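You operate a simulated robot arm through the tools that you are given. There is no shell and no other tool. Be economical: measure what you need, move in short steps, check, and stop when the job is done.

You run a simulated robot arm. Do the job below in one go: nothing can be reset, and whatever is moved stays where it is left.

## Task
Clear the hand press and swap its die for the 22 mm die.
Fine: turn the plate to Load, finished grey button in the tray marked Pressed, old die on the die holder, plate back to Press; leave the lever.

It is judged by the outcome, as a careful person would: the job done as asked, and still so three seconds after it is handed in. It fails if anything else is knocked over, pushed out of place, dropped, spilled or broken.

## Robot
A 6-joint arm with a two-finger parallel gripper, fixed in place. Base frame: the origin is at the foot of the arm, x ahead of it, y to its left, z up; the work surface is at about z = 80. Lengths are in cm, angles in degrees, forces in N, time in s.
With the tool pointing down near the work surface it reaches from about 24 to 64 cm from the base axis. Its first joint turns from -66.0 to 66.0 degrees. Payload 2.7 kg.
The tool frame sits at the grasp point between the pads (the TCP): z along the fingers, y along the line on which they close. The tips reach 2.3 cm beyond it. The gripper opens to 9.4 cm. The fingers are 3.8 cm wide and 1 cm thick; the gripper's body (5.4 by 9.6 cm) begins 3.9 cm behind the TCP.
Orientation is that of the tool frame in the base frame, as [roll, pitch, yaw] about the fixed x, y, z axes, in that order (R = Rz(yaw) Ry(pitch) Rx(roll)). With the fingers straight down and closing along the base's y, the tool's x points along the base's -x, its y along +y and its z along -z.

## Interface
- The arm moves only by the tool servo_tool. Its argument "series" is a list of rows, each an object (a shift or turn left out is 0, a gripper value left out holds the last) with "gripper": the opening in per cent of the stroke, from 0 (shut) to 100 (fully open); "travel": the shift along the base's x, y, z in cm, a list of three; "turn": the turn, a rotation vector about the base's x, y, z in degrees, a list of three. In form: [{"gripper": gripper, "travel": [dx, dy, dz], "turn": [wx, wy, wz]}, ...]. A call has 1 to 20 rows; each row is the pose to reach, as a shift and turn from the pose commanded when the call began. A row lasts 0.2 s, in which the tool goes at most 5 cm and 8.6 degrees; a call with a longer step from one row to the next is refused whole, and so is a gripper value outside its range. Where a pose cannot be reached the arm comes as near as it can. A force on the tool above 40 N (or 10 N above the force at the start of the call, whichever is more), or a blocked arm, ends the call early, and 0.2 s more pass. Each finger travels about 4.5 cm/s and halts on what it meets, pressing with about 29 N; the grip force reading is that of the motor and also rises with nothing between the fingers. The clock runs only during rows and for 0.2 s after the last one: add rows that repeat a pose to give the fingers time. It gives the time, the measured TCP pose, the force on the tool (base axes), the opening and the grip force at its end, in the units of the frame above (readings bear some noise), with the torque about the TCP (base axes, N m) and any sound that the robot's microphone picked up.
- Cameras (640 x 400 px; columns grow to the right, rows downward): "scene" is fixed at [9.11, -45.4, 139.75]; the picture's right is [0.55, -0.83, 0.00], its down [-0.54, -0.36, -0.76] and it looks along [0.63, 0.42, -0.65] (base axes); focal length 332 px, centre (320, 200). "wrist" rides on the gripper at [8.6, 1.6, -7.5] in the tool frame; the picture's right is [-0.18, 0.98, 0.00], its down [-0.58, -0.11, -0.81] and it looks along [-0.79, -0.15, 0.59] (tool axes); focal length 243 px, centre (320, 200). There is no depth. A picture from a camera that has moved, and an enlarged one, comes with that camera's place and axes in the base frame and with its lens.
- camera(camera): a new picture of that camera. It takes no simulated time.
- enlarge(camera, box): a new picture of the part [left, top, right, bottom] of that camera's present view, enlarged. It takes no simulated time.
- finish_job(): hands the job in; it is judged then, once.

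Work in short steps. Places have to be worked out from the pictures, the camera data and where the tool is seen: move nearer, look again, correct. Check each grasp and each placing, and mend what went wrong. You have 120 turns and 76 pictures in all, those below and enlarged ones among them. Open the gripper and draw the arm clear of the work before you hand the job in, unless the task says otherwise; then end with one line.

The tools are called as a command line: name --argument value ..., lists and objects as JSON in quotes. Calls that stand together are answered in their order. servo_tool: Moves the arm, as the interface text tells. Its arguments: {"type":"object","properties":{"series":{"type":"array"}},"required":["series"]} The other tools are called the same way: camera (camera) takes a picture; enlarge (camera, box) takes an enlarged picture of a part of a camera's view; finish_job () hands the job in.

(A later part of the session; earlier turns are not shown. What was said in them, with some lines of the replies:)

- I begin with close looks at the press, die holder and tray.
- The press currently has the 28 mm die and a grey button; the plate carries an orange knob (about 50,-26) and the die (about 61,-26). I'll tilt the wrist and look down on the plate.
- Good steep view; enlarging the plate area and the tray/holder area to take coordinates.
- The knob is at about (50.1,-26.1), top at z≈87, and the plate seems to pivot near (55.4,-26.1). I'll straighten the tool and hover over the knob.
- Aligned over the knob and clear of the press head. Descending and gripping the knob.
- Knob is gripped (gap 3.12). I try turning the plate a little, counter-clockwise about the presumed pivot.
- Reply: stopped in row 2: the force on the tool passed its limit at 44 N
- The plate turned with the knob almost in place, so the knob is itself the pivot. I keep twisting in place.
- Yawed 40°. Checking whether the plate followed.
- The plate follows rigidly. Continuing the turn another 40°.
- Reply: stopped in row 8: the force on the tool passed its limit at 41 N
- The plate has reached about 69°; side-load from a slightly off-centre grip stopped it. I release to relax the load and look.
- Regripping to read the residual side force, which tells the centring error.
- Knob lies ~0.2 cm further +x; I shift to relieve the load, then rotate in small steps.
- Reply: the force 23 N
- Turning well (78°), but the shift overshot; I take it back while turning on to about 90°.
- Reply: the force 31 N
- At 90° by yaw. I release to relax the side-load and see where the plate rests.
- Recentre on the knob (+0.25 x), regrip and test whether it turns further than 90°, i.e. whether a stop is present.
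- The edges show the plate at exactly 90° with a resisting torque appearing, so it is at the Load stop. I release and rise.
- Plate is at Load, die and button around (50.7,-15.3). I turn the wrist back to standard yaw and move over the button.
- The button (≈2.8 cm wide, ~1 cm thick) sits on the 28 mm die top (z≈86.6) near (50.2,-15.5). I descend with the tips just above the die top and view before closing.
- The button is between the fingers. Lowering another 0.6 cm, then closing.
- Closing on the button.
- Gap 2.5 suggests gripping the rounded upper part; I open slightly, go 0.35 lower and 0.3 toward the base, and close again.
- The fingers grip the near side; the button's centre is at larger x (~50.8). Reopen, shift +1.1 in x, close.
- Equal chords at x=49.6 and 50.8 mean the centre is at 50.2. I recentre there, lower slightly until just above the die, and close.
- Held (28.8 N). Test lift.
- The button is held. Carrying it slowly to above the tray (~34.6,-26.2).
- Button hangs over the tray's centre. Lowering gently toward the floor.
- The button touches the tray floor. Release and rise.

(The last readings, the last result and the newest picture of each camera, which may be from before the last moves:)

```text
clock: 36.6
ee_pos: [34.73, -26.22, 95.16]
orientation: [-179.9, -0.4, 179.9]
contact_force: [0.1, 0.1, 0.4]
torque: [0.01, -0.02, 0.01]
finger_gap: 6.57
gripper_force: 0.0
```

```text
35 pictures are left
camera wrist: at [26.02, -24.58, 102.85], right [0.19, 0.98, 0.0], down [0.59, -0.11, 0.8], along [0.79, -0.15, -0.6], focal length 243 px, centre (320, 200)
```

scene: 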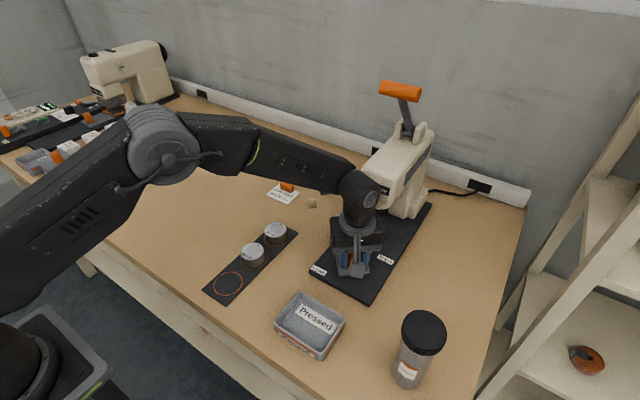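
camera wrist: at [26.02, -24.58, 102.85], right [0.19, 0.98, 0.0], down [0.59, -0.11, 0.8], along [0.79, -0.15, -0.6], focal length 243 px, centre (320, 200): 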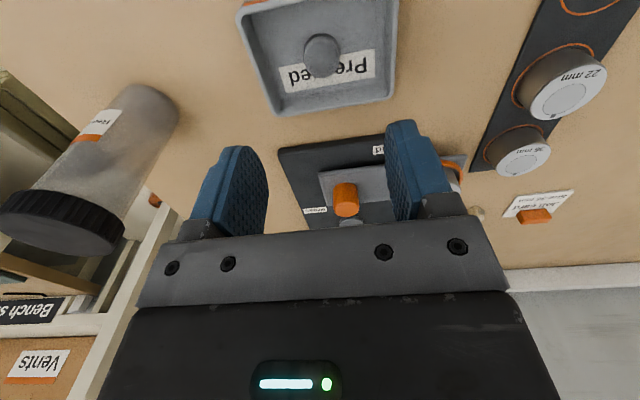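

Button is in the tray. Next the 28 mm die: hover over it with the tool turned 90° (so that its mark will end up oriented as on the holder after placing with the tool straight).

servo_tool --series '[{"travel": [1.5, 1, 1], "turn": [0, 0, 8]}, {"travel": [3, 2, 2], "turn": [0, 0, 16]}, {"travel": [4.5, 3, 2], "turn": [0, 0, 24]}, {"travel": [6, 4, 2], "turn": [0, 0, 32]}, {"travel": [7.5, 5, 2], "turn": [0, 0, 40]}, {"travel": [9, 6, 2], "turn": [0, 0, 48]}, {"travel": [10.5, 7, 2], "turn": [0, 0, 56]}, {"travel": [12, 8, 2], "turn": [0, 0, 64]}, {"travel": [13.5, 9, 2], "turn": [0, 0, 72]}, {"travel": [14.5, 10, 2], "turn": [0, 0, 80]}, {"travel": [15.5, 10.7, 0], "turn": [0, 0, 88]}, {"travel": [15.5, 10.7, -2], "turn": [0, 0, 90]}, {"travel": [15.5, 10.7, -2], "turn": [0, 0, 90]}]'

enlarge --camera "wrist" --box '[170, 0, 490, 200]'

enlarge --camera "scene" --box '[265, 190, 345, 250]'

```text
clock: 39.4
ee_pos: [50.22, -15.41, 92.92]
orientation: [-179.8, -0.4, -90.0]
contact_force: [-1.0, 0.4, -0.4]
torque: [0.02, -0.02, 0.0]
finger_gap: 6.58
gripper_force: 0.1
```

```text
2.00 times, centred on (330, 100) of wrist
camera zoom: at [48.53, -24.04, 100.72], right [-0.98, 0.18, 0.0], down [0.11, 0.59, 0.8], along [0.15, 0.79, -0.6], focal length 485 px, centre (300, 400)
```

zoom: 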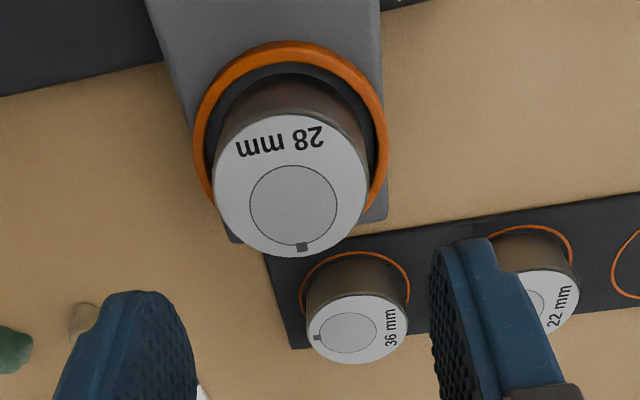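

```text
6.67 times, centred on (305, 220) of scene
camera zoom: at [9.12, -45.4, 139.75], right [0.55, -0.83, 0.0], down [-0.54, -0.36, -0.76], along [0.63, 0.42, -0.65], focal length 2214 px, centre (420, 67)
```

zoom: 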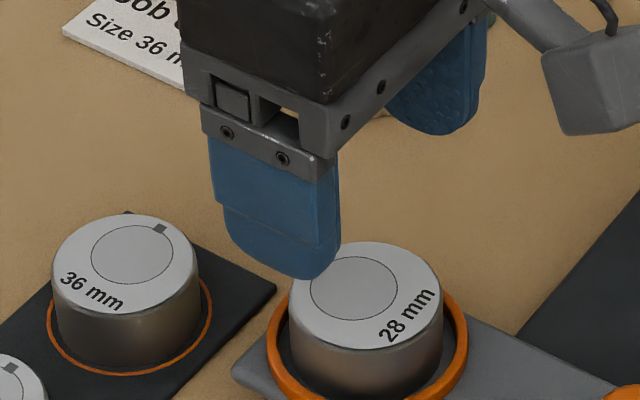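

The die is centred in x and about 0.3 further in -y. Descending so the tips stay above the orange collar, then closing.

servo_tool --series '[{"travel": [0.05, -0.3, -2.5]}, {"travel": [0.05, -0.3, -4.5]}, {"travel": [0.05, -0.3, -6]}, {"travel": [0.05, -0.3, -6.6]}, {"travel": [0.05, -0.3, -6.6]}]'

enlarge --camera "wrist" --box '[170, 50, 490, 250]'

```text
clock: 40.6
ee_pos: [50.22, -15.65, 86.34]
orientation: [-179.8, -0.4, -90.1]
contact_force: [0.0, -0.2, 0.0]
torque: [0.02, -0.03, 0.0]
finger_gap: 6.6
gripper_force: 0.0
```

```text
2.00 times, centred on (330, 150) of wrist
camera zoom: at [48.56, -24.27, 94.13], right [-0.98, 0.19, 0.0], down [0.11, 0.59, 0.8], along [0.15, 0.79, -0.6], focal length 485 px, centre (300, 300)
```

zoom: 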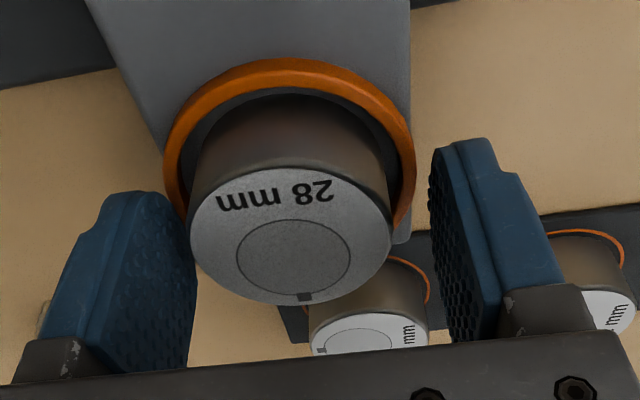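

Well straddled. Closing on the die.

servo_tool --series '[{"gripper": 60}, {"gripper": 44}, {"gripper": 44}, {"gripper": 44}, {"gripper": 44}]'

```text
clock: 41.8
ee_pos: [50.14, -15.64, 86.5]
orientation: [-179.8, -0.4, -90.2]
contact_force: [0.9, -0.3, -0.1]
torque: [-0.01, -0.07, -0.05]
finger_gap: 5.03
gripper_force: 28.8
```

Gripped at 5.03 cm. Lifting.

servo_tool --series '[{"travel": [0, 0, 0.5]}, {"travel": [0, 0, 1.2]}, {"travel": [0, 0, 2.5]}, {"travel": [0, 0, 4.5]}, {"travel": [0, 0, 7]}, {"travel": [0, 0, 7]}]'

camera --camera "scene"

camera --camera "wrist"

```text
clock: 43.2
ee_pos: [50.08, -15.7, 93.49]
orientation: [-179.9, -0.4, -90.2]
contact_force: [0.4, -0.7, -3.3]
torque: [0.04, 0.01, 0.02]
finger_gap: 5.02
gripper_force: 29.4
```

```text
31 pictures are left
```

scene: 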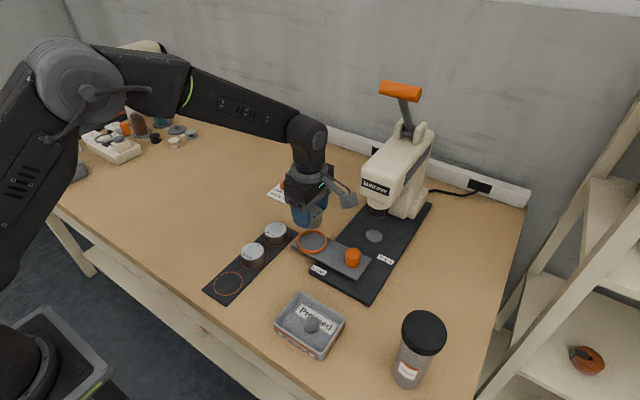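

```text
30 pictures are left
camera wrist: at [48.44, -24.23, 101.18], right [-0.98, 0.19, 0.0], down [0.11, 0.59, 0.8], along [0.15, 0.79, -0.6], focal length 243 px, centre (320, 200)
```

wrist: 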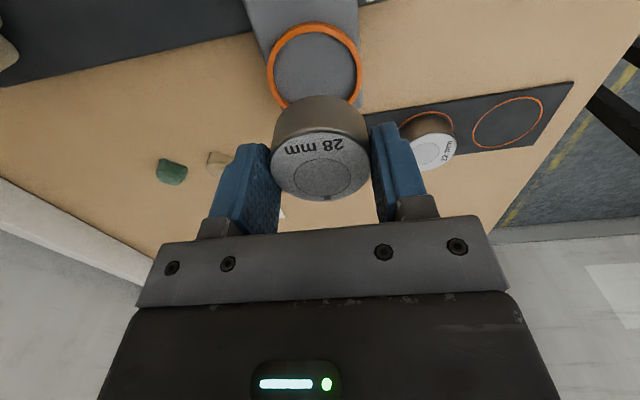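

The die is up and the empty seat is visible. I take precise pictures of the seat and the free outline.

enlarge --camera "scene" --box '[200, 215, 360, 305]'

enlarge --camera "wrist" --box '[240, 0, 592, 220]'

```text
4.00 times, centred on (280, 260) of scene
camera zoom: at [9.12, -45.4, 139.75], right [0.55, -0.83, 0.0], down [-0.54, -0.36, -0.76], along [0.63, 0.42, -0.65], focal length 1328 px, centre (480, -40)
```

zoom: 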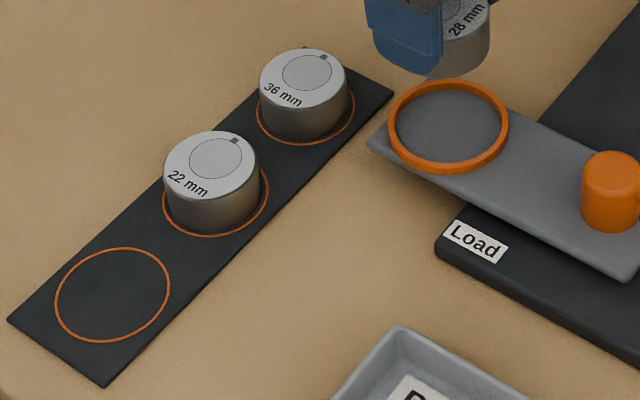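

```text
1.82 times, centred on (416, 110) of wrist
camera zoom: at [48.44, -24.23, 101.18], right [-0.98, 0.19, 0.0], down [0.11, 0.59, 0.8], along [0.15, 0.79, -0.6], focal length 441 px, centre (146, 364)
```

zoom: 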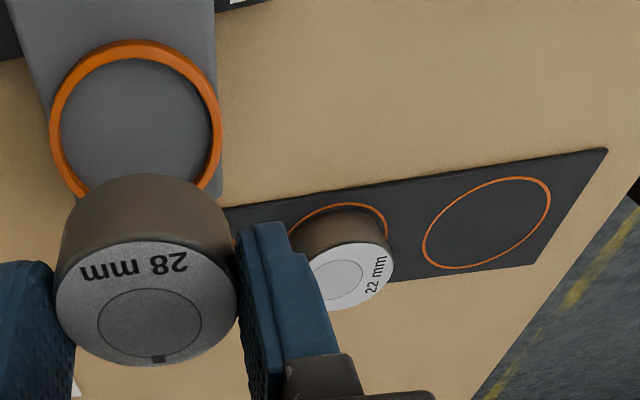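

Free outline centre ≈ (33.05,-6.15). I carry the die there at height, turning the tool straight.

servo_tool --series '[{"travel": [-1, 0.5, 1], "turn": [0, 0, -7.5]}, {"travel": [-2.5, 1.3, 2], "turn": [0, 0, -15]}, {"travel": [-4, 2.2, 2], "turn": [0, 0, -22.5]}, {"travel": [-5.5, 3.1, 2], "turn": [0, 0, -30]}, {"travel": [-7, 4, 2], "turn": [0, 0, -37.5]}, {"travel": [-8.5, 4.8, 2], "turn": [0, 0, -45]}, {"travel": [-10, 5.7, 2], "turn": [0, 0, -52.5]}, {"travel": [-11.5, 6.5, 2], "turn": [0, 0, -60]}, {"travel": [-13, 7.3, 2], "turn": [0, 0, -67.5]}, {"travel": [-14.5, 8.2, 2], "turn": [0, 0, -75]}, {"travel": [-16, 9, 1], "turn": [0, 0, -82.5]}, {"travel": [-17.05, 9.55, 0], "turn": [0, 0, -89.8]}, {"travel": [-17.05, 9.55, -3], "turn": [0, 0, -89.8]}, {"travel": [-17.05, 9.55, -5.5], "turn": [0, 0, -89.8]}, {"travel": [-17.05, 9.55, -5.5], "turn": [0, 0, -89.8]}]'

enlarge --camera "scene" --box '[190, 220, 290, 310]'

enlarge --camera "wrist" --box '[170, 30, 490, 230]'

```text
clock: 46.4
ee_pos: [33.08, -6.14, 87.88]
orientation: [-179.8, -0.3, -179.9]
contact_force: [0.3, 0.1, -2.9]
torque: [0.02, 0.01, 0.01]
finger_gap: 5.03
gripper_force: 29.3
```

```text
4.44 times, centred on (240, 265) of scene
camera zoom: at [9.12, -45.4, 139.75], right [0.55, -0.83, 0.0], down [-0.54, -0.36, -0.76], along [0.63, 0.42, -0.65], focal length 1476 px, centre (676, -89)
```

zoom: 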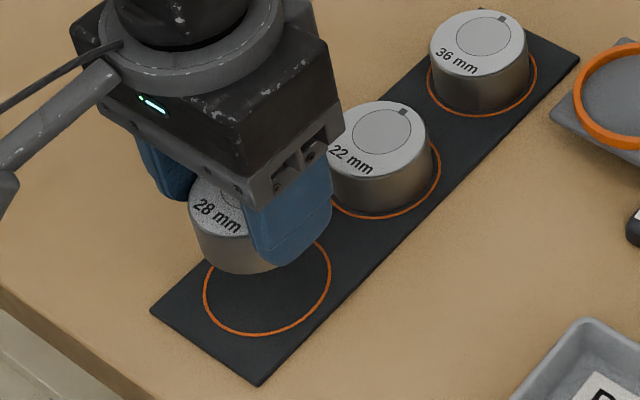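

```text
2.00 times, centred on (330, 130) of wrist
camera zoom: at [24.47, -4.53, 95.59], right [0.18, 0.98, 0.0], down [0.59, -0.11, 0.8], along [0.79, -0.15, -0.6], focal length 485 px, centre (300, 340)
```

zoom: 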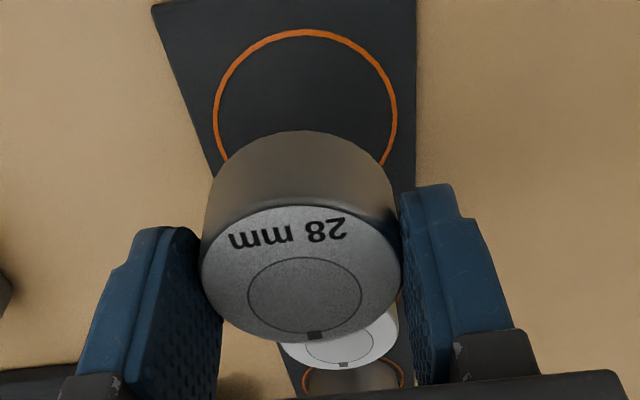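

Aligned with the outline. Lowering to contact.

servo_tool --series '[{"travel": [0, 0, -1.2]}, {"travel": [0, 0, -2.2]}, {"travel": [0, 0, -2.8]}, {"travel": [0, 0, -3.1]}, {"travel": [0, 0, -3.1]}]'

enlarge --camera "scene" --box '[190, 220, 290, 310]'

```text
clock: 47.6
ee_pos: [33.18, -6.18, 84.89]
orientation: [-179.8, -0.5, -179.9]
contact_force: [-0.1, 0.4, -3.7]
torque: [0.01, 0.03, 0.03]
finger_gap: 5.02
gripper_force: 28.8
```

```text
4.44 times, centred on (240, 265) of scene
camera zoom: at [9.12, -45.4, 139.75], right [0.55, -0.83, 0.0], down [-0.54, -0.36, -0.76], along [0.63, 0.42, -0.65], focal length 1476 px, centre (676, -89)
```

zoom: 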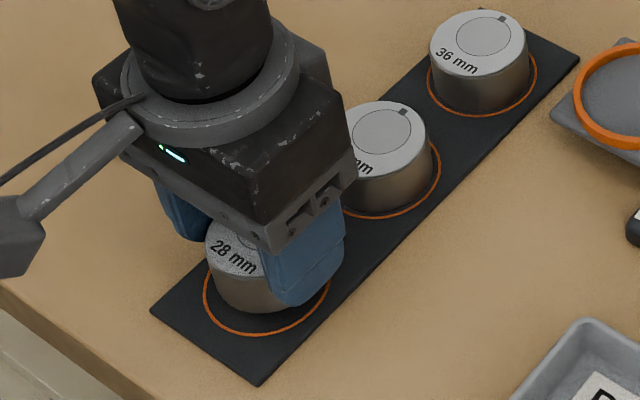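

Not yet touching. Small further steps down.

servo_tool --series '[{"travel": [0, 0, -0.2]}, {"travel": [0, 0, -0.4]}, {"travel": [0, 0, -0.5]}, {"travel": [0, 0, -0.6]}, {"travel": [0, 0, -0.6]}]'

```text
clock: 48.8
ee_pos: [33.09, -6.1, 84.27]
orientation: [-179.8, -0.4, -179.9]
contact_force: [0.0, -0.1, -4.1]
torque: [-0.04, 0.04, 0.0]
finger_gap: 5.06
gripper_force: 29.0
```

servo_tool --series '[{"travel": [0, 0, -0.15]}, {"travel": [0, 0, -0.3]}, {"travel": [0, 0, -0.4]}, {"travel": [0, 0, -0.4]}]'

enlarge --camera "scene" --box '[200, 240, 270, 305]'

```text
clock: 49.8
ee_pos: [33.05, -6.22, 83.9]
orientation: [-179.8, -0.4, -179.9]
contact_force: [-0.6, 0.0, -3.1]
torque: [0.01, 0.03, -0.02]
finger_gap: 5.05
gripper_force: 29.3
```

```text
6.15 times, centred on (235, 272) of scene
camera zoom: at [9.12, -45.4, 139.75], right [0.55, -0.83, 0.0], down [-0.54, -0.36, -0.76], along [0.63, 0.42, -0.65], focal length 2044 px, centre (843, -246)
```

zoom: 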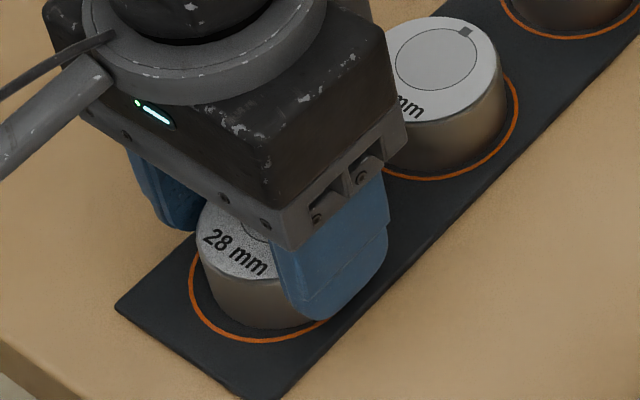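

Almost on the surface. A few more small steps until the weight is taken.

servo_tool --series '[{"travel": [0, 0, -0.1]}, {"travel": [0, 0, -0.2]}, {"travel": [0, 0, -0.3]}, {"travel": [0, 0, -0.3]}]'

```text
clock: 50.8
ee_pos: [33.15, -6.34, 83.55]
orientation: [-179.8, -0.3, -179.9]
contact_force: [-2.0, 11.1, 22.7]
torque: [0.33, 0.09, 0.02]
finger_gap: 5.04
gripper_force: 28.8
```

Firm contact; ease up 0.1, release, and check the die.

servo_tool --series '[{"travel": [0, 0, 0.12]}, {"travel": [0, 0, 0.12], "gripper": 60}, {"travel": [0, 0, 0.12], "gripper": 70}, {"travel": [0, 0, 0.12], "gripper": 70}, {"travel": [0, 0, 3], "gripper": 70}, {"travel": [0, 0, 7], "gripper": 70}, {"travel": [0, 0, 11], "gripper": 70}, {"travel": [0, 0, 11], "gripper": 70}]'

enlarge --camera "scene" --box '[195, 215, 315, 305]'

```text
clock: 52.6
ee_pos: [33.19, -6.29, 94.53]
orientation: [-179.8, -0.3, -179.9]
contact_force: [-0.4, 1.0, -0.9]
torque: [0.0, -0.04, 0.0]
finger_gap: 6.56
gripper_force: 0.2
```

```text
4.44 times, centred on (255, 260) of scene
camera zoom: at [9.11, -45.4, 139.75], right [0.55, -0.83, 0.0], down [-0.54, -0.36, -0.76], along [0.63, 0.42, -0.65], focal length 1476 px, centre (609, -67)
```

zoom: 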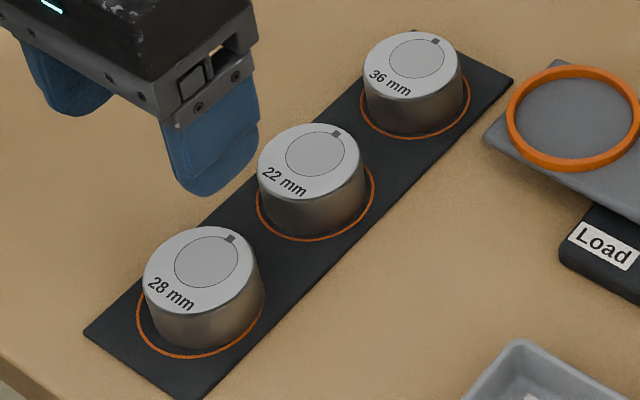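

The 28 mm die sits inside its outline with marks matching. Moving over the 22 mm die at ≈(41.3,-6.0) and down partway.

servo_tool --series '[{"travel": [3, 0.1, 0]}, {"travel": [6, 0.2, 0]}, {"travel": [8.1, 0.3, -1]}, {"travel": [8.1, 0.3, -4]}, {"travel": [8.1, 0.3, -7]}, {"travel": [8.1, 0.3, -7]}]'

enlarge --camera "wrist" --box '[170, 30, 490, 230]'

enlarge --camera "scene" --box '[215, 205, 295, 265]'

```text
clock: 54.0
ee_pos: [41.27, -5.98, 87.56]
orientation: [-179.8, -0.4, -179.9]
contact_force: [-0.2, -0.6, 0.3]
torque: [0.0, 0.01, 0.04]
finger_gap: 6.56
gripper_force: 0.0
```

```text
2.00 times, centred on (330, 130) of wrist
camera zoom: at [32.64, -4.37, 95.25], right [0.18, 0.98, 0.0], down [0.59, -0.11, 0.8], along [0.79, -0.15, -0.6], focal length 485 px, centre (300, 340)
```

zoom: 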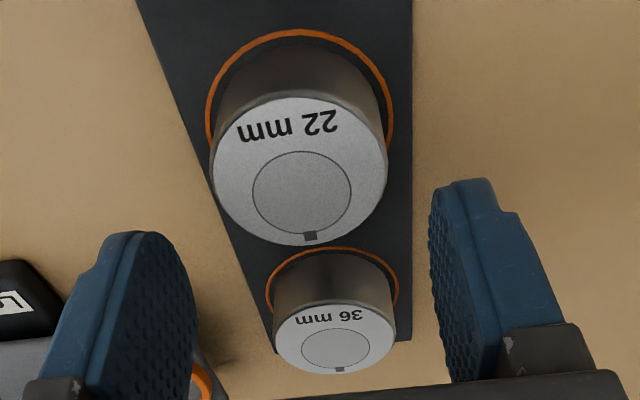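

```text
6.67 times, centred on (255, 235) of scene
camera zoom: at [9.12, -45.4, 139.75], right [0.55, -0.83, 0.0], down [-0.54, -0.36, -0.76], along [0.63, 0.42, -0.65], focal length 2214 px, centre (753, -33)
```

zoom: 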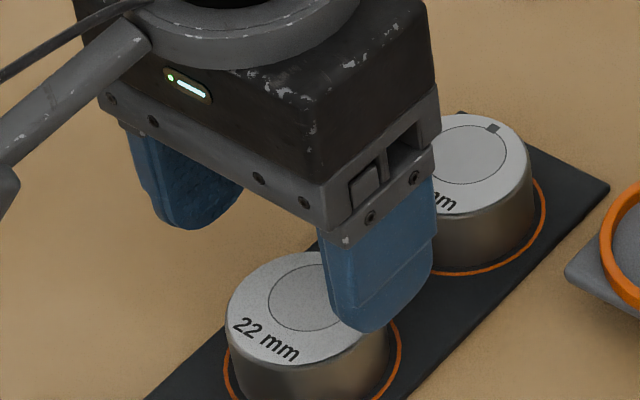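

Centred. Descending to grip height and closing.

servo_tool --series '[{"travel": [0, 0, -1.5]}, {"travel": [0, 0, -3]}, {"travel": [0, 0, -3.8]}, {"travel": [0, 0, -3.8]}, {"travel": [0, 0, -3.8], "gripper": 55}, {"travel": [0, 0, -3.8], "gripper": 44}, {"travel": [0, 0, -3.8], "gripper": 44}, {"travel": [0, 0, -3.8], "gripper": 44}, {"travel": [0, 0, -3.8], "gripper": 44}]'

enlarge --camera "wrist" --box '[170, 30, 490, 230]'

```text
clock: 56.0
ee_pos: [41.2, -5.97, 83.82]
orientation: [-179.8, -0.4, -179.9]
contact_force: [-0.6, 1.0, -0.2]
torque: [0.01, -0.04, -0.01]
finger_gap: 5.02
gripper_force: 28.6
```

```text
2.00 times, centred on (330, 130) of wrist
camera zoom: at [32.63, -4.39, 91.43], right [0.18, 0.98, 0.0], down [0.59, -0.11, 0.8], along [0.79, -0.15, -0.6], focal length 485 px, centre (300, 340)
```

zoom: 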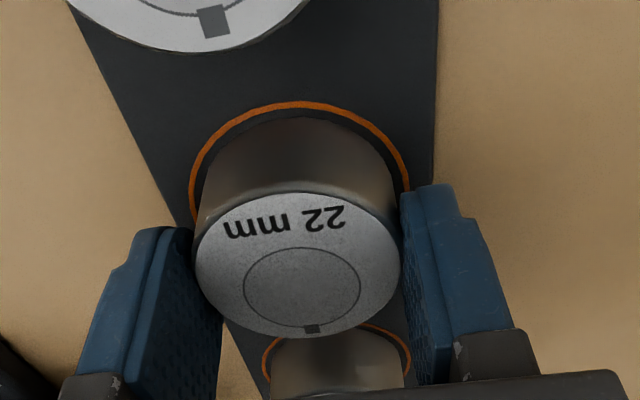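

Same hold geometry as before. Lift, carry to above the seat with +90° turn.

servo_tool --series '[{"travel": [0, 0, 1]}, {"travel": [0, 0, 3.5]}, {"travel": [0, 0, 7]}, {"travel": [0, 0, 10]}, {"travel": [0.8, -0.8, 11], "turn": [0, 0, 7.5]}, {"travel": [1.6, -1.6, 11], "turn": [0, 0, 15]}, {"travel": [2.4, -2.4, 11], "turn": [0, 0, 22.5]}, {"travel": [3.2, -3.2, 11], "turn": [0, 0, 30]}, {"travel": [4, -4, 11], "turn": [0, 0, 37.5]}, {"travel": [4.8, -5, 11], "turn": [0, 0, 45]}, {"travel": [5.6, -6, 11], "turn": [0, 0, 52.5]}, {"travel": [6.4, -7, 11], "turn": [0, 0, 60]}, {"travel": [7.2, -8, 11], "turn": [0, 0, 67.5]}, {"travel": [8, -9, 11], "turn": [0, 0, 75]}, {"travel": [8.6, -9.5, 10.5], "turn": [0, 0, 82.5]}, {"travel": [9.0, -9.75, 9], "turn": [0, 0, 89.8]}, {"travel": [9.0, -9.75, 7], "turn": [0, 0, 89.8]}, {"travel": [9.0, -9.75, 7], "turn": [0, 0, 89.8]}]'

enlarge --camera "wrist" --box '[170, 0, 490, 200]'

enlarge --camera "scene" --box '[265, 180, 365, 270]'

```text
clock: 59.8
ee_pos: [50.32, -15.58, 90.69]
orientation: [-179.8, -0.4, -90.1]
contact_force: [0.1, 0.0, -1.8]
torque: [0.0, 0.01, -0.01]
finger_gap: 5.04
gripper_force: 28.8
```

```text
2.00 times, centred on (330, 100) of wrist
camera zoom: at [48.66, -24.24, 98.41], right [-0.98, 0.19, 0.0], down [0.11, 0.59, 0.8], along [0.15, 0.79, -0.6], focal length 485 px, centre (300, 400)
```

zoom: 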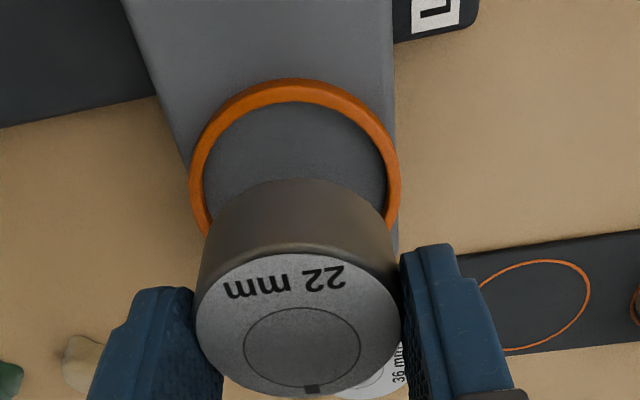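

```text
4.44 times, centred on (315, 225) of scene
camera zoom: at [9.12, -45.4, 139.75], right [0.55, -0.83, 0.0], down [-0.54, -0.36, -0.76], along [0.63, 0.42, -0.65], focal length 1476 px, centre (342, 89)
```

zoom: 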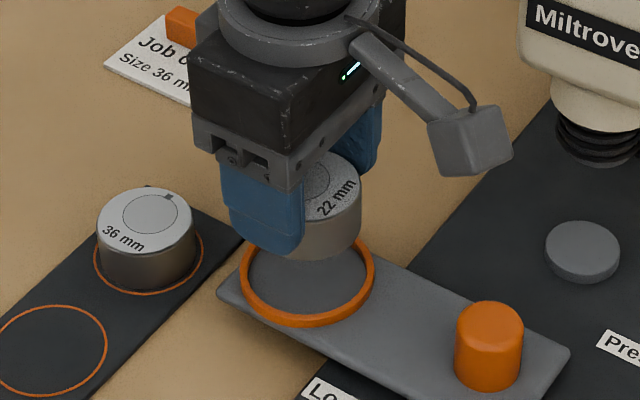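

Lined up with the collar. Lowering to just above the seat.

servo_tool --series '[{"travel": [-0.1, -0.08, -1.2]}, {"travel": [-0.1, -0.08, -2.2]}, {"travel": [-0.1, -0.08, -2.8]}, {"travel": [-0.1, -0.08, -2.8]}]'

enlarge --camera "wrist" --box '[170, 0, 490, 200]'

enlarge --camera "scene" --box '[275, 200, 345, 260]'

```text
clock: 60.8
ee_pos: [50.05, -15.64, 87.98]
orientation: [-179.9, -0.4, -90.1]
contact_force: [-0.9, 0.4, -2.4]
torque: [0.01, -0.05, 0.0]
finger_gap: 5.03
gripper_force: 29.0
```

```text
2.00 times, centred on (330, 100) of wrist
camera zoom: at [48.47, -24.31, 95.63], right [-0.98, 0.19, 0.0], down [0.11, 0.59, 0.8], along [0.15, 0.79, -0.6], focal length 485 px, centre (300, 400)
```

zoom: 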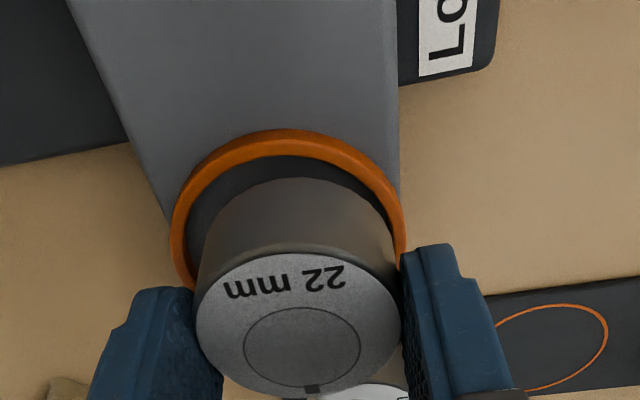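

```text
6.67 times, centred on (310, 230) of scene
camera zoom: at [9.12, -45.4, 139.75], right [0.55, -0.83, 0.0], down [-0.54, -0.36, -0.76], along [0.63, 0.42, -0.65], focal length 2214 px, centre (387, 0)
```

zoom: 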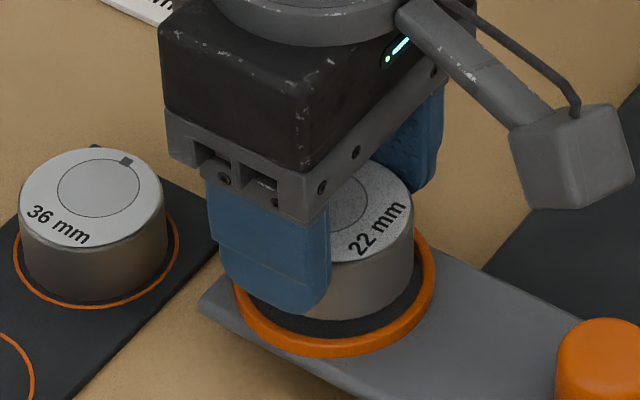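

Slight +0.2 x correction, then lower into the collar until contact (expected near z≈86.6).

servo_tool --series '[{"travel": [0.2, 0, 0]}, {"travel": [0.2, 0, -0.5]}, {"travel": [0.2, 0, -0.9]}, {"travel": [0.2, 0, -1.1]}, {"travel": [0.2, 0, -1.2]}, {"travel": [0.2, 0, -1.2]}]'

```text
clock: 62.2
ee_pos: [50.32, -15.72, 86.78]
orientation: [-179.8, -0.4, -90.2]
contact_force: [0.4, 0.5, -2.8]
torque: [0.02, 0.0, 0.0]
finger_gap: 5.05
gripper_force: 29.2
```

Still hanging; small further steps until the weight is taken.

servo_tool --series '[{"travel": [0, 0, -0.1]}, {"travel": [0, 0, -0.2]}, {"travel": [0, 0, -0.25]}, {"travel": [0, 0, -0.25]}]'

```text
clock: 63.2
ee_pos: [50.25, -15.67, 86.47]
orientation: [-179.8, -0.4, -90.0]
contact_force: [0.5, 0.9, -3.5]
torque: [0.02, -0.03, -0.01]
finger_gap: 5.05
gripper_force: 28.7
```

Not yet; a little more.

servo_tool --series '[{"travel": [0, 0, -0.1]}, {"travel": [0, 0, -0.2]}, {"travel": [0, 0, -0.2]}]'

enlarge --camera "scene" --box '[275, 200, 345, 260]'

```text
clock: 64.0
ee_pos: [50.35, -15.79, 86.52]
orientation: [-179.8, -0.3, -90.1]
contact_force: [-0.5, -0.4, 9.6]
torque: [0.13, 0.29, -0.07]
finger_gap: 5.01
gripper_force: 29.2
```

```text
6.67 times, centred on (310, 230) of scene
camera zoom: at [9.1, -45.39, 139.75], right [0.55, -0.83, 0.0], down [-0.54, -0.36, -0.76], along [0.63, 0.42, -0.65], focal length 2214 px, centre (387, 0)
```

zoom: 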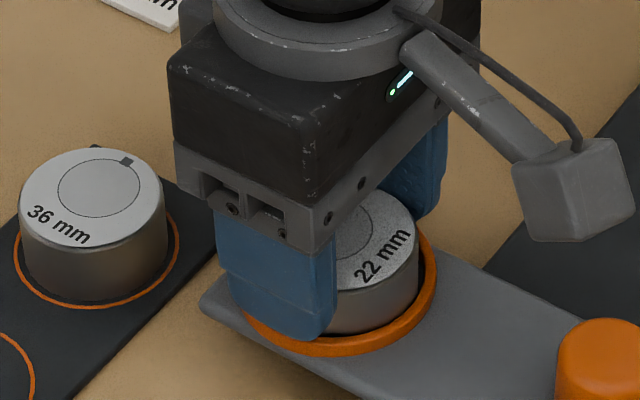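

The die is seated inside the collar. Release and rise.

servo_tool --series '[{"gripper": 58, "travel": [0, 0, 0.1]}, {"gripper": 68, "travel": [0, 0, 0.1]}, {"gripper": 68, "travel": [0, 0, 0.1]}, {"gripper": 68, "travel": [0, 0, 2]}, {"gripper": 68, "travel": [0, 0, 5]}, {"gripper": 68, "travel": [0, 0, 9]}, {"gripper": 68, "travel": [0, 0, 9]}]'

enlarge --camera "wrist" --box '[170, 0, 490, 200]'

enlarge --camera "scene" --box '[275, 200, 375, 280]'

```text
clock: 65.6
ee_pos: [50.13, -15.69, 95.24]
orientation: [-179.9, -0.4, -90.0]
contact_force: [-0.4, -0.2, -0.8]
torque: [0.0, 0.01, 0.0]
finger_gap: 6.4
gripper_force: 0.0
```

```text
2.00 times, centred on (330, 100) of wrist
camera zoom: at [48.5, -24.26, 102.96], right [-0.98, 0.19, 0.0], down [0.11, 0.59, 0.8], along [0.15, 0.79, -0.6], focal length 485 px, centre (300, 400)
```

zoom: 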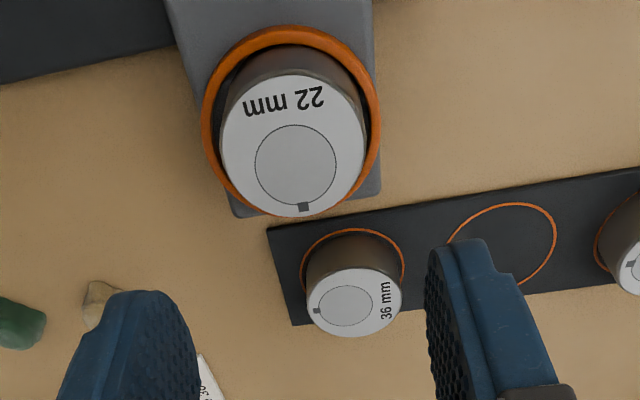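

```text
5.00 times, centred on (325, 240) of scene
camera zoom: at [9.11, -45.4, 139.75], right [0.55, -0.83, 0.0], down [-0.54, -0.36, -0.76], along [0.63, 0.42, -0.65], focal length 1660 px, centre (295, 0)
```

zoom: 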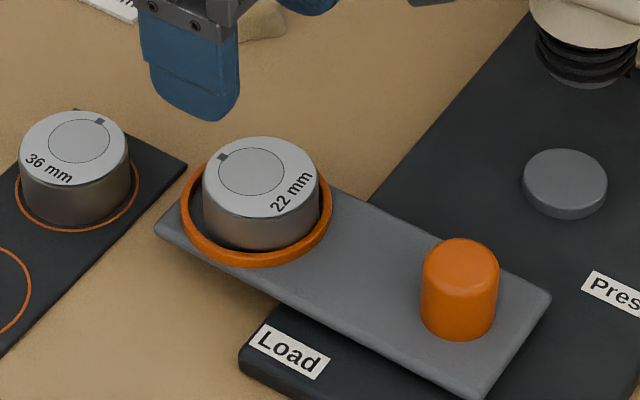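

The 22 mm die is seated and centred. Now over to the knob, descend, and grip.

servo_tool --series '[{"travel": [0.1, -4, 0]}, {"travel": [0.2, -8, 0]}, {"travel": [0.3, -10.6, 0]}, {"travel": [0.3, -10.6, -3]}, {"travel": [0.3, -10.6, -6]}, {"travel": [0.3, -10.6, -8.5]}, {"travel": [0.3, -10.6, -9.4]}, {"travel": [0.3, -10.6, -9.4]}]'

servo_tool --series '[{"gripper": 50}, {"gripper": 35}, {"gripper": 25}, {"gripper": 25}, {"gripper": 25}]'

```text
clock: 67.4
ee_pos: [50.53, -26.13, 86.04]
orientation: [-179.8, -0.4, -90.0]
contact_force: [-0.1, 0.0, 0.5]
torque: [-0.02, 0.01, -0.01]
finger_gap: 6.38
gripper_force: 0.1
```

```text
clock: 68.6
ee_pos: [50.47, -26.17, 86.13]
orientation: [-179.8, -0.4, -90.2]
contact_force: [3.4, -0.3, -1.9]
torque: [-0.05, 0.02, -0.01]
finger_gap: 3.14
gripper_force: 44.9
```

Knob gripped well centred. Turning back 40° first.

servo_tool --series '[{"turn": [0, 0, -3]}, {"turn": [0, 0, -7]}, {"turn": [0, 0, -11]}, {"turn": [0, 0, -15]}, {"turn": [0, 0, -19]}, {"turn": [0, 0, -23]}, {"turn": [0, 0, -27]}, {"turn": [0, 0, -31]}, {"turn": [0, 0, -35]}, {"turn": [0, 0, -39]}, {"turn": [0, 0, -39]}]'

```text
clock: 70.1
ee_pos: [50.32, -26.18, 86.02]
orientation: [179.5, -0.3, -114.2]
contact_force: [-9.2, 3.3, 6.7]
torque: [-0.13, -0.31, 0.0]
finger_gap: 3.15
gripper_force: 45.5
stopped in row 7: the force on the tool passed its limit at 41 N (the readings are from after the stop); the commanded pose is now the measured one
```

Side-load built up at 24°. Regrip to relax, then continue.

servo_tool --series '[{"gripper": 40}, {"gripper": 40}, {"gripper": 25}, {"gripper": 25}, {"gripper": 25}]'

servo_tool --series '[{"turn": [0, 0, -3]}, {"turn": [0, 0, -6]}, {"turn": [0, 0, -10]}, {"turn": [0, 0, -14]}, {"turn": [0, 0, -18]}, {"turn": [0, 0, -22]}, {"turn": [0, 0, -22]}]'

```text
clock: 71.3
ee_pos: [50.4, -26.26, 85.85]
orientation: [179.5, -0.3, -114.1]
contact_force: [-10.4, 6.3, 2.2]
torque: [-0.38, -0.41, 0.01]
finger_gap: 3.14
gripper_force: 45.1
```

```text
clock: 72.9
ee_pos: [50.42, -26.16, 86.04]
orientation: [179.4, -0.5, -136.3]
contact_force: [-27.3, 16.0, 10.9]
torque: [0.25, -0.86, 0.07]
finger_gap: 3.17
gripper_force: 45.3
```

Plate at ~44°; relieving the load with a shift of (-0.25,+0.15) and continuing.

servo_tool --series '[{"travel": [-0.12, 0.07, 0]}, {"travel": [-0.25, 0.15, 0]}, {"travel": [-0.25, 0.15, 0], "turn": [0, 0, -4]}, {"travel": [-0.25, 0.15, 0], "turn": [0, 0, -8]}, {"travel": [-0.25, 0.15, 0], "turn": [0, 0, -12]}, {"travel": [-0.25, 0.15, 0], "turn": [0, 0, -16]}, {"travel": [-0.25, 0.15, 0], "turn": [0, 0, -16]}]'

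enlarge --camera "scene" --box '[280, 180, 440, 300]'

```text
clock: 74.5
ee_pos: [50.28, -26.23, 85.95]
orientation: [179.9, -0.3, -152.3]
contact_force: [10.6, -4.8, -7.7]
torque: [-0.66, 0.44, -0.01]
finger_gap: 3.17
gripper_force: 44.6
```

```text
3.33 times, centred on (360, 240) of scene
camera zoom: at [9.15, -45.41, 139.74], right [0.55, -0.83, 0.0], down [-0.54, -0.36, -0.76], along [0.63, 0.42, -0.65], focal length 1107 px, centre (187, 67)
```

zoom: 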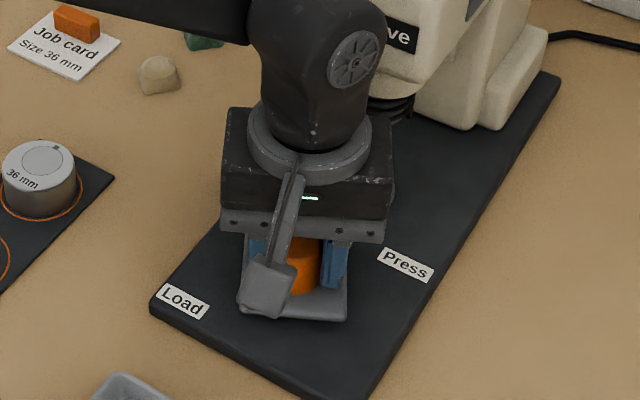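

At about 28° to go; continuing with a small relieving shift.

servo_tool --series '[{"travel": [0.1, -0.05, 0]}, {"travel": [0.1, -0.05, 0], "turn": [0, 0, -4]}, {"travel": [0.1, -0.05, 0], "turn": [0, 0, -8]}, {"travel": [0.1, -0.05, 0], "turn": [0, 0, -12]}, {"travel": [0.1, -0.05, 0], "turn": [0, 0, -16]}, {"travel": [0.1, -0.05, 0], "turn": [0, 0, -16]}]'

servo_tool --series '[{"gripper": 40}, {"gripper": 40}, {"gripper": 25}, {"gripper": 25}, {"gripper": 25}]'

```text
clock: 75.9
ee_pos: [50.3, -26.02, 86.01]
orientation: [179.7, -0.5, -168.3]
contact_force: [-2.6, 8.4, 1.1]
torque: [-0.12, 0.21, 0.0]
finger_gap: 3.16
gripper_force: 45.4
```

```text
clock: 77.1
ee_pos: [50.37, -26.03, 86.02]
orientation: [179.7, -0.3, -168.3]
contact_force: [-1.3, 9.5, 3.0]
torque: [-0.28, 0.1, 0.01]
finger_gap: 3.12
gripper_force: 45.0
```

Final 12°, going 2–3° past to feel for the stop.

servo_tool --series '[{"travel": [0, 0.1, 0]}, {"travel": [0, 0.1, 0], "turn": [0, 0, -4]}, {"travel": [0, 0.1, 0], "turn": [0, 0, -8]}, {"travel": [0, 0.1, 0], "turn": [0, 0, -11]}, {"travel": [0, 0.1, 0], "turn": [0, 0, -13]}, {"travel": [0, 0.1, 0], "turn": [0, 0, -14.5]}, {"travel": [0, 0.1, 0], "turn": [0, 0, -14.5]}]'

camera --camera "wrist"

```text
clock: 78.7
ee_pos: [50.29, -25.97, 85.95]
orientation: [179.7, -0.4, 177.2]
contact_force: [-10.8, 18.0, 9.6]
torque: [-0.57, -0.03, 0.3]
finger_gap: 3.17
gripper_force: 45.3
```

```text
11 pictures are left
camera wrist: at [41.81, -24.03, 93.64], right [0.23, 0.97, 0.0], down [0.58, -0.14, 0.8], along [0.78, -0.18, -0.6], focal length 243 px, centre (320, 200)
```

wrist: 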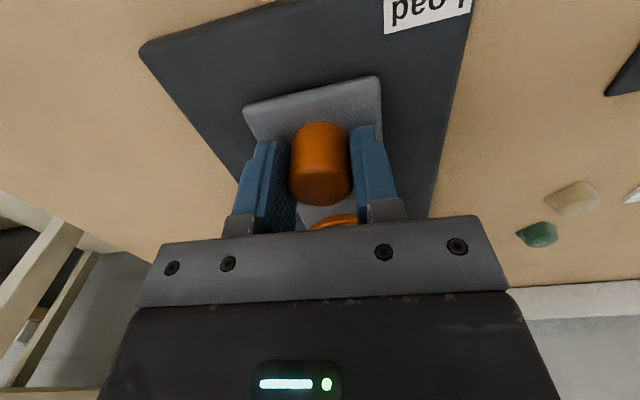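

A resisting torque of 0.3 N m shows the stop is reached. Release, rise, draw back.

servo_tool --series '[{"gripper": 45}, {"gripper": 60}, {"gripper": 60}, {"gripper": 60, "travel": [0, 0, 3]}, {"gripper": 60, "travel": [0, 0, 7]}, {"gripper": 60, "travel": [-1, 0, 11]}, {"gripper": 60, "travel": [-5, 2, 14]}, {"gripper": 60, "travel": [-9, 5, 17]}, {"gripper": 60, "travel": [-13, 8, 20]}, {"gripper": 60, "travel": [-16, 11, 23]}, {"gripper": 60, "travel": [-16, 11, 23]}]'

camera --camera "scene"

enlarge --camera "scene" --box '[300, 170, 440, 300]'

```text
refused: row 7 steps farther than a row can; nothing moved
```

```text
10 pictures are left
```

scene: 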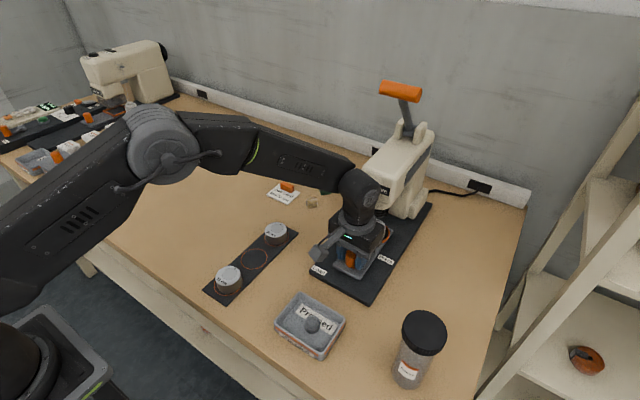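

```text
3.08 times, centred on (370, 235) of scene
camera zoom: at [9.07, -45.35, 139.77], right [0.55, -0.83, 0.0], down [-0.54, -0.36, -0.76], along [0.63, 0.42, -0.65], focal length 1022 px, centre (166, 92)
```

zoom: 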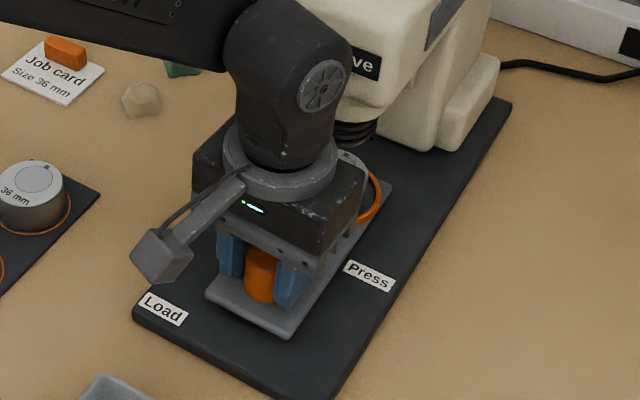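

The move was refused for step size; plate position already matches the starting view. Repeating with smaller steps.

servo_tool --series '[{"gripper": 45}, {"gripper": 60}, {"gripper": 60}, {"gripper": 60, "travel": [0, 0, 3]}, {"gripper": 60, "travel": [0, 0, 7]}, {"gripper": 60, "travel": [-1, 0, 10]}, {"gripper": 60, "travel": [-4, 1, 12]}, {"gripper": 60, "travel": [-7, 3, 14]}, {"gripper": 60, "travel": [-10, 5, 16]}, {"gripper": 60, "travel": [-13, 7, 18]}, {"gripper": 60, "travel": [-16, 9, 20]}, {"gripper": 60, "travel": [-17, 12, 22]}, {"gripper": 60, "travel": [-17, 12, 22]}]'

enlarge --camera "scene" --box '[300, 170, 440, 300]'

camera --camera "scene"

```text
clock: 81.5
ee_pos: [33.32, -13.7, 107.97]
orientation: [179.7, -0.3, 177.2]
contact_force: [0.6, 0.7, 0.0]
torque: [0.0, 0.01, 0.0]
finger_gap: 5.65
gripper_force: 0.1
```

```text
3.08 times, centred on (370, 235) of scene
camera zoom: at [9.11, -45.4, 139.75], right [0.55, -0.83, 0.0], down [-0.54, -0.36, -0.76], along [0.63, 0.42, -0.65], focal length 1022 px, centre (166, 92)
```

zoom: 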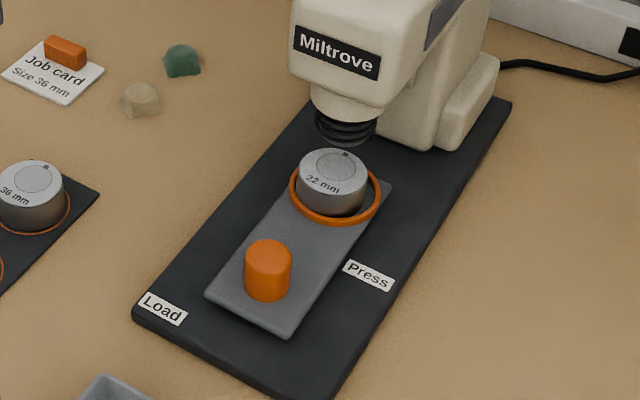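

```text
7 pictures are left
```

scene: 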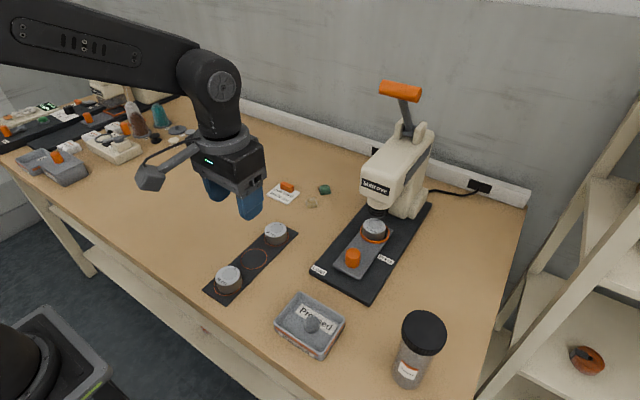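

The plate is exactly where it started. A close look at how centred the die sits in its collar.

enlarge --camera "scene" --box '[350, 208, 400, 248]'

enlarge --camera "scene" --box '[200, 220, 350, 350]'

```text
10.00 times, centred on (375, 228) of scene
camera zoom: at [9.11, -45.4, 139.75], right [0.55, -0.83, 0.0], down [-0.54, -0.36, -0.76], along [0.63, 0.42, -0.65], focal length 3321 px, centre (-230, -80)
```

zoom: 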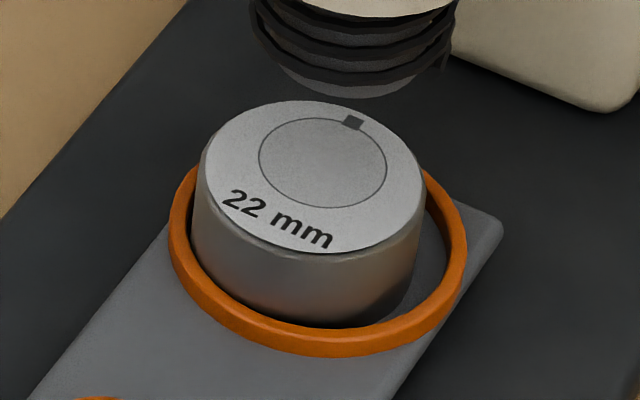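

```text
3.08 times, centred on (275, 285) of scene
camera zoom: at [9.11, -45.4, 139.75], right [0.55, -0.83, 0.0], down [-0.54, -0.36, -0.76], along [0.63, 0.42, -0.65], focal length 1022 px, centre (458, -62)
```

zoom: 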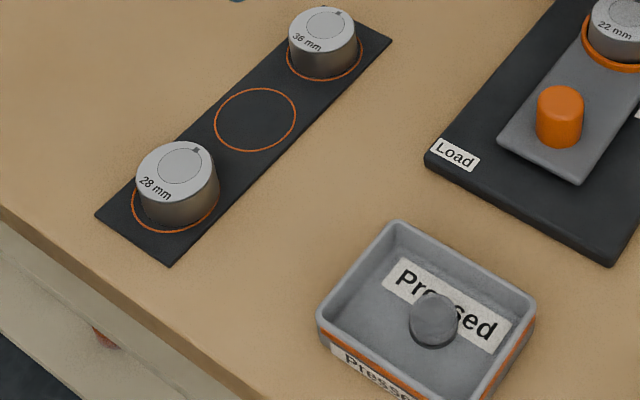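

The 22 mm die sits flat inside its collar under the ram, and the 28 mm die sits within its outline on the holder. The button lies in the tray, the lever is untouched, and the arm is clear with the gripper open. Handing in.

finish_job

```text
The job is handed in.
```

The grey button is in the Pressed tray, the 28 mm die is on the die holder, the 22 mm die is in the press and the plate is back at Press with the lever untouched; note that the job card on the bench says 36 mm, but I fitted 22 mm as you asked.
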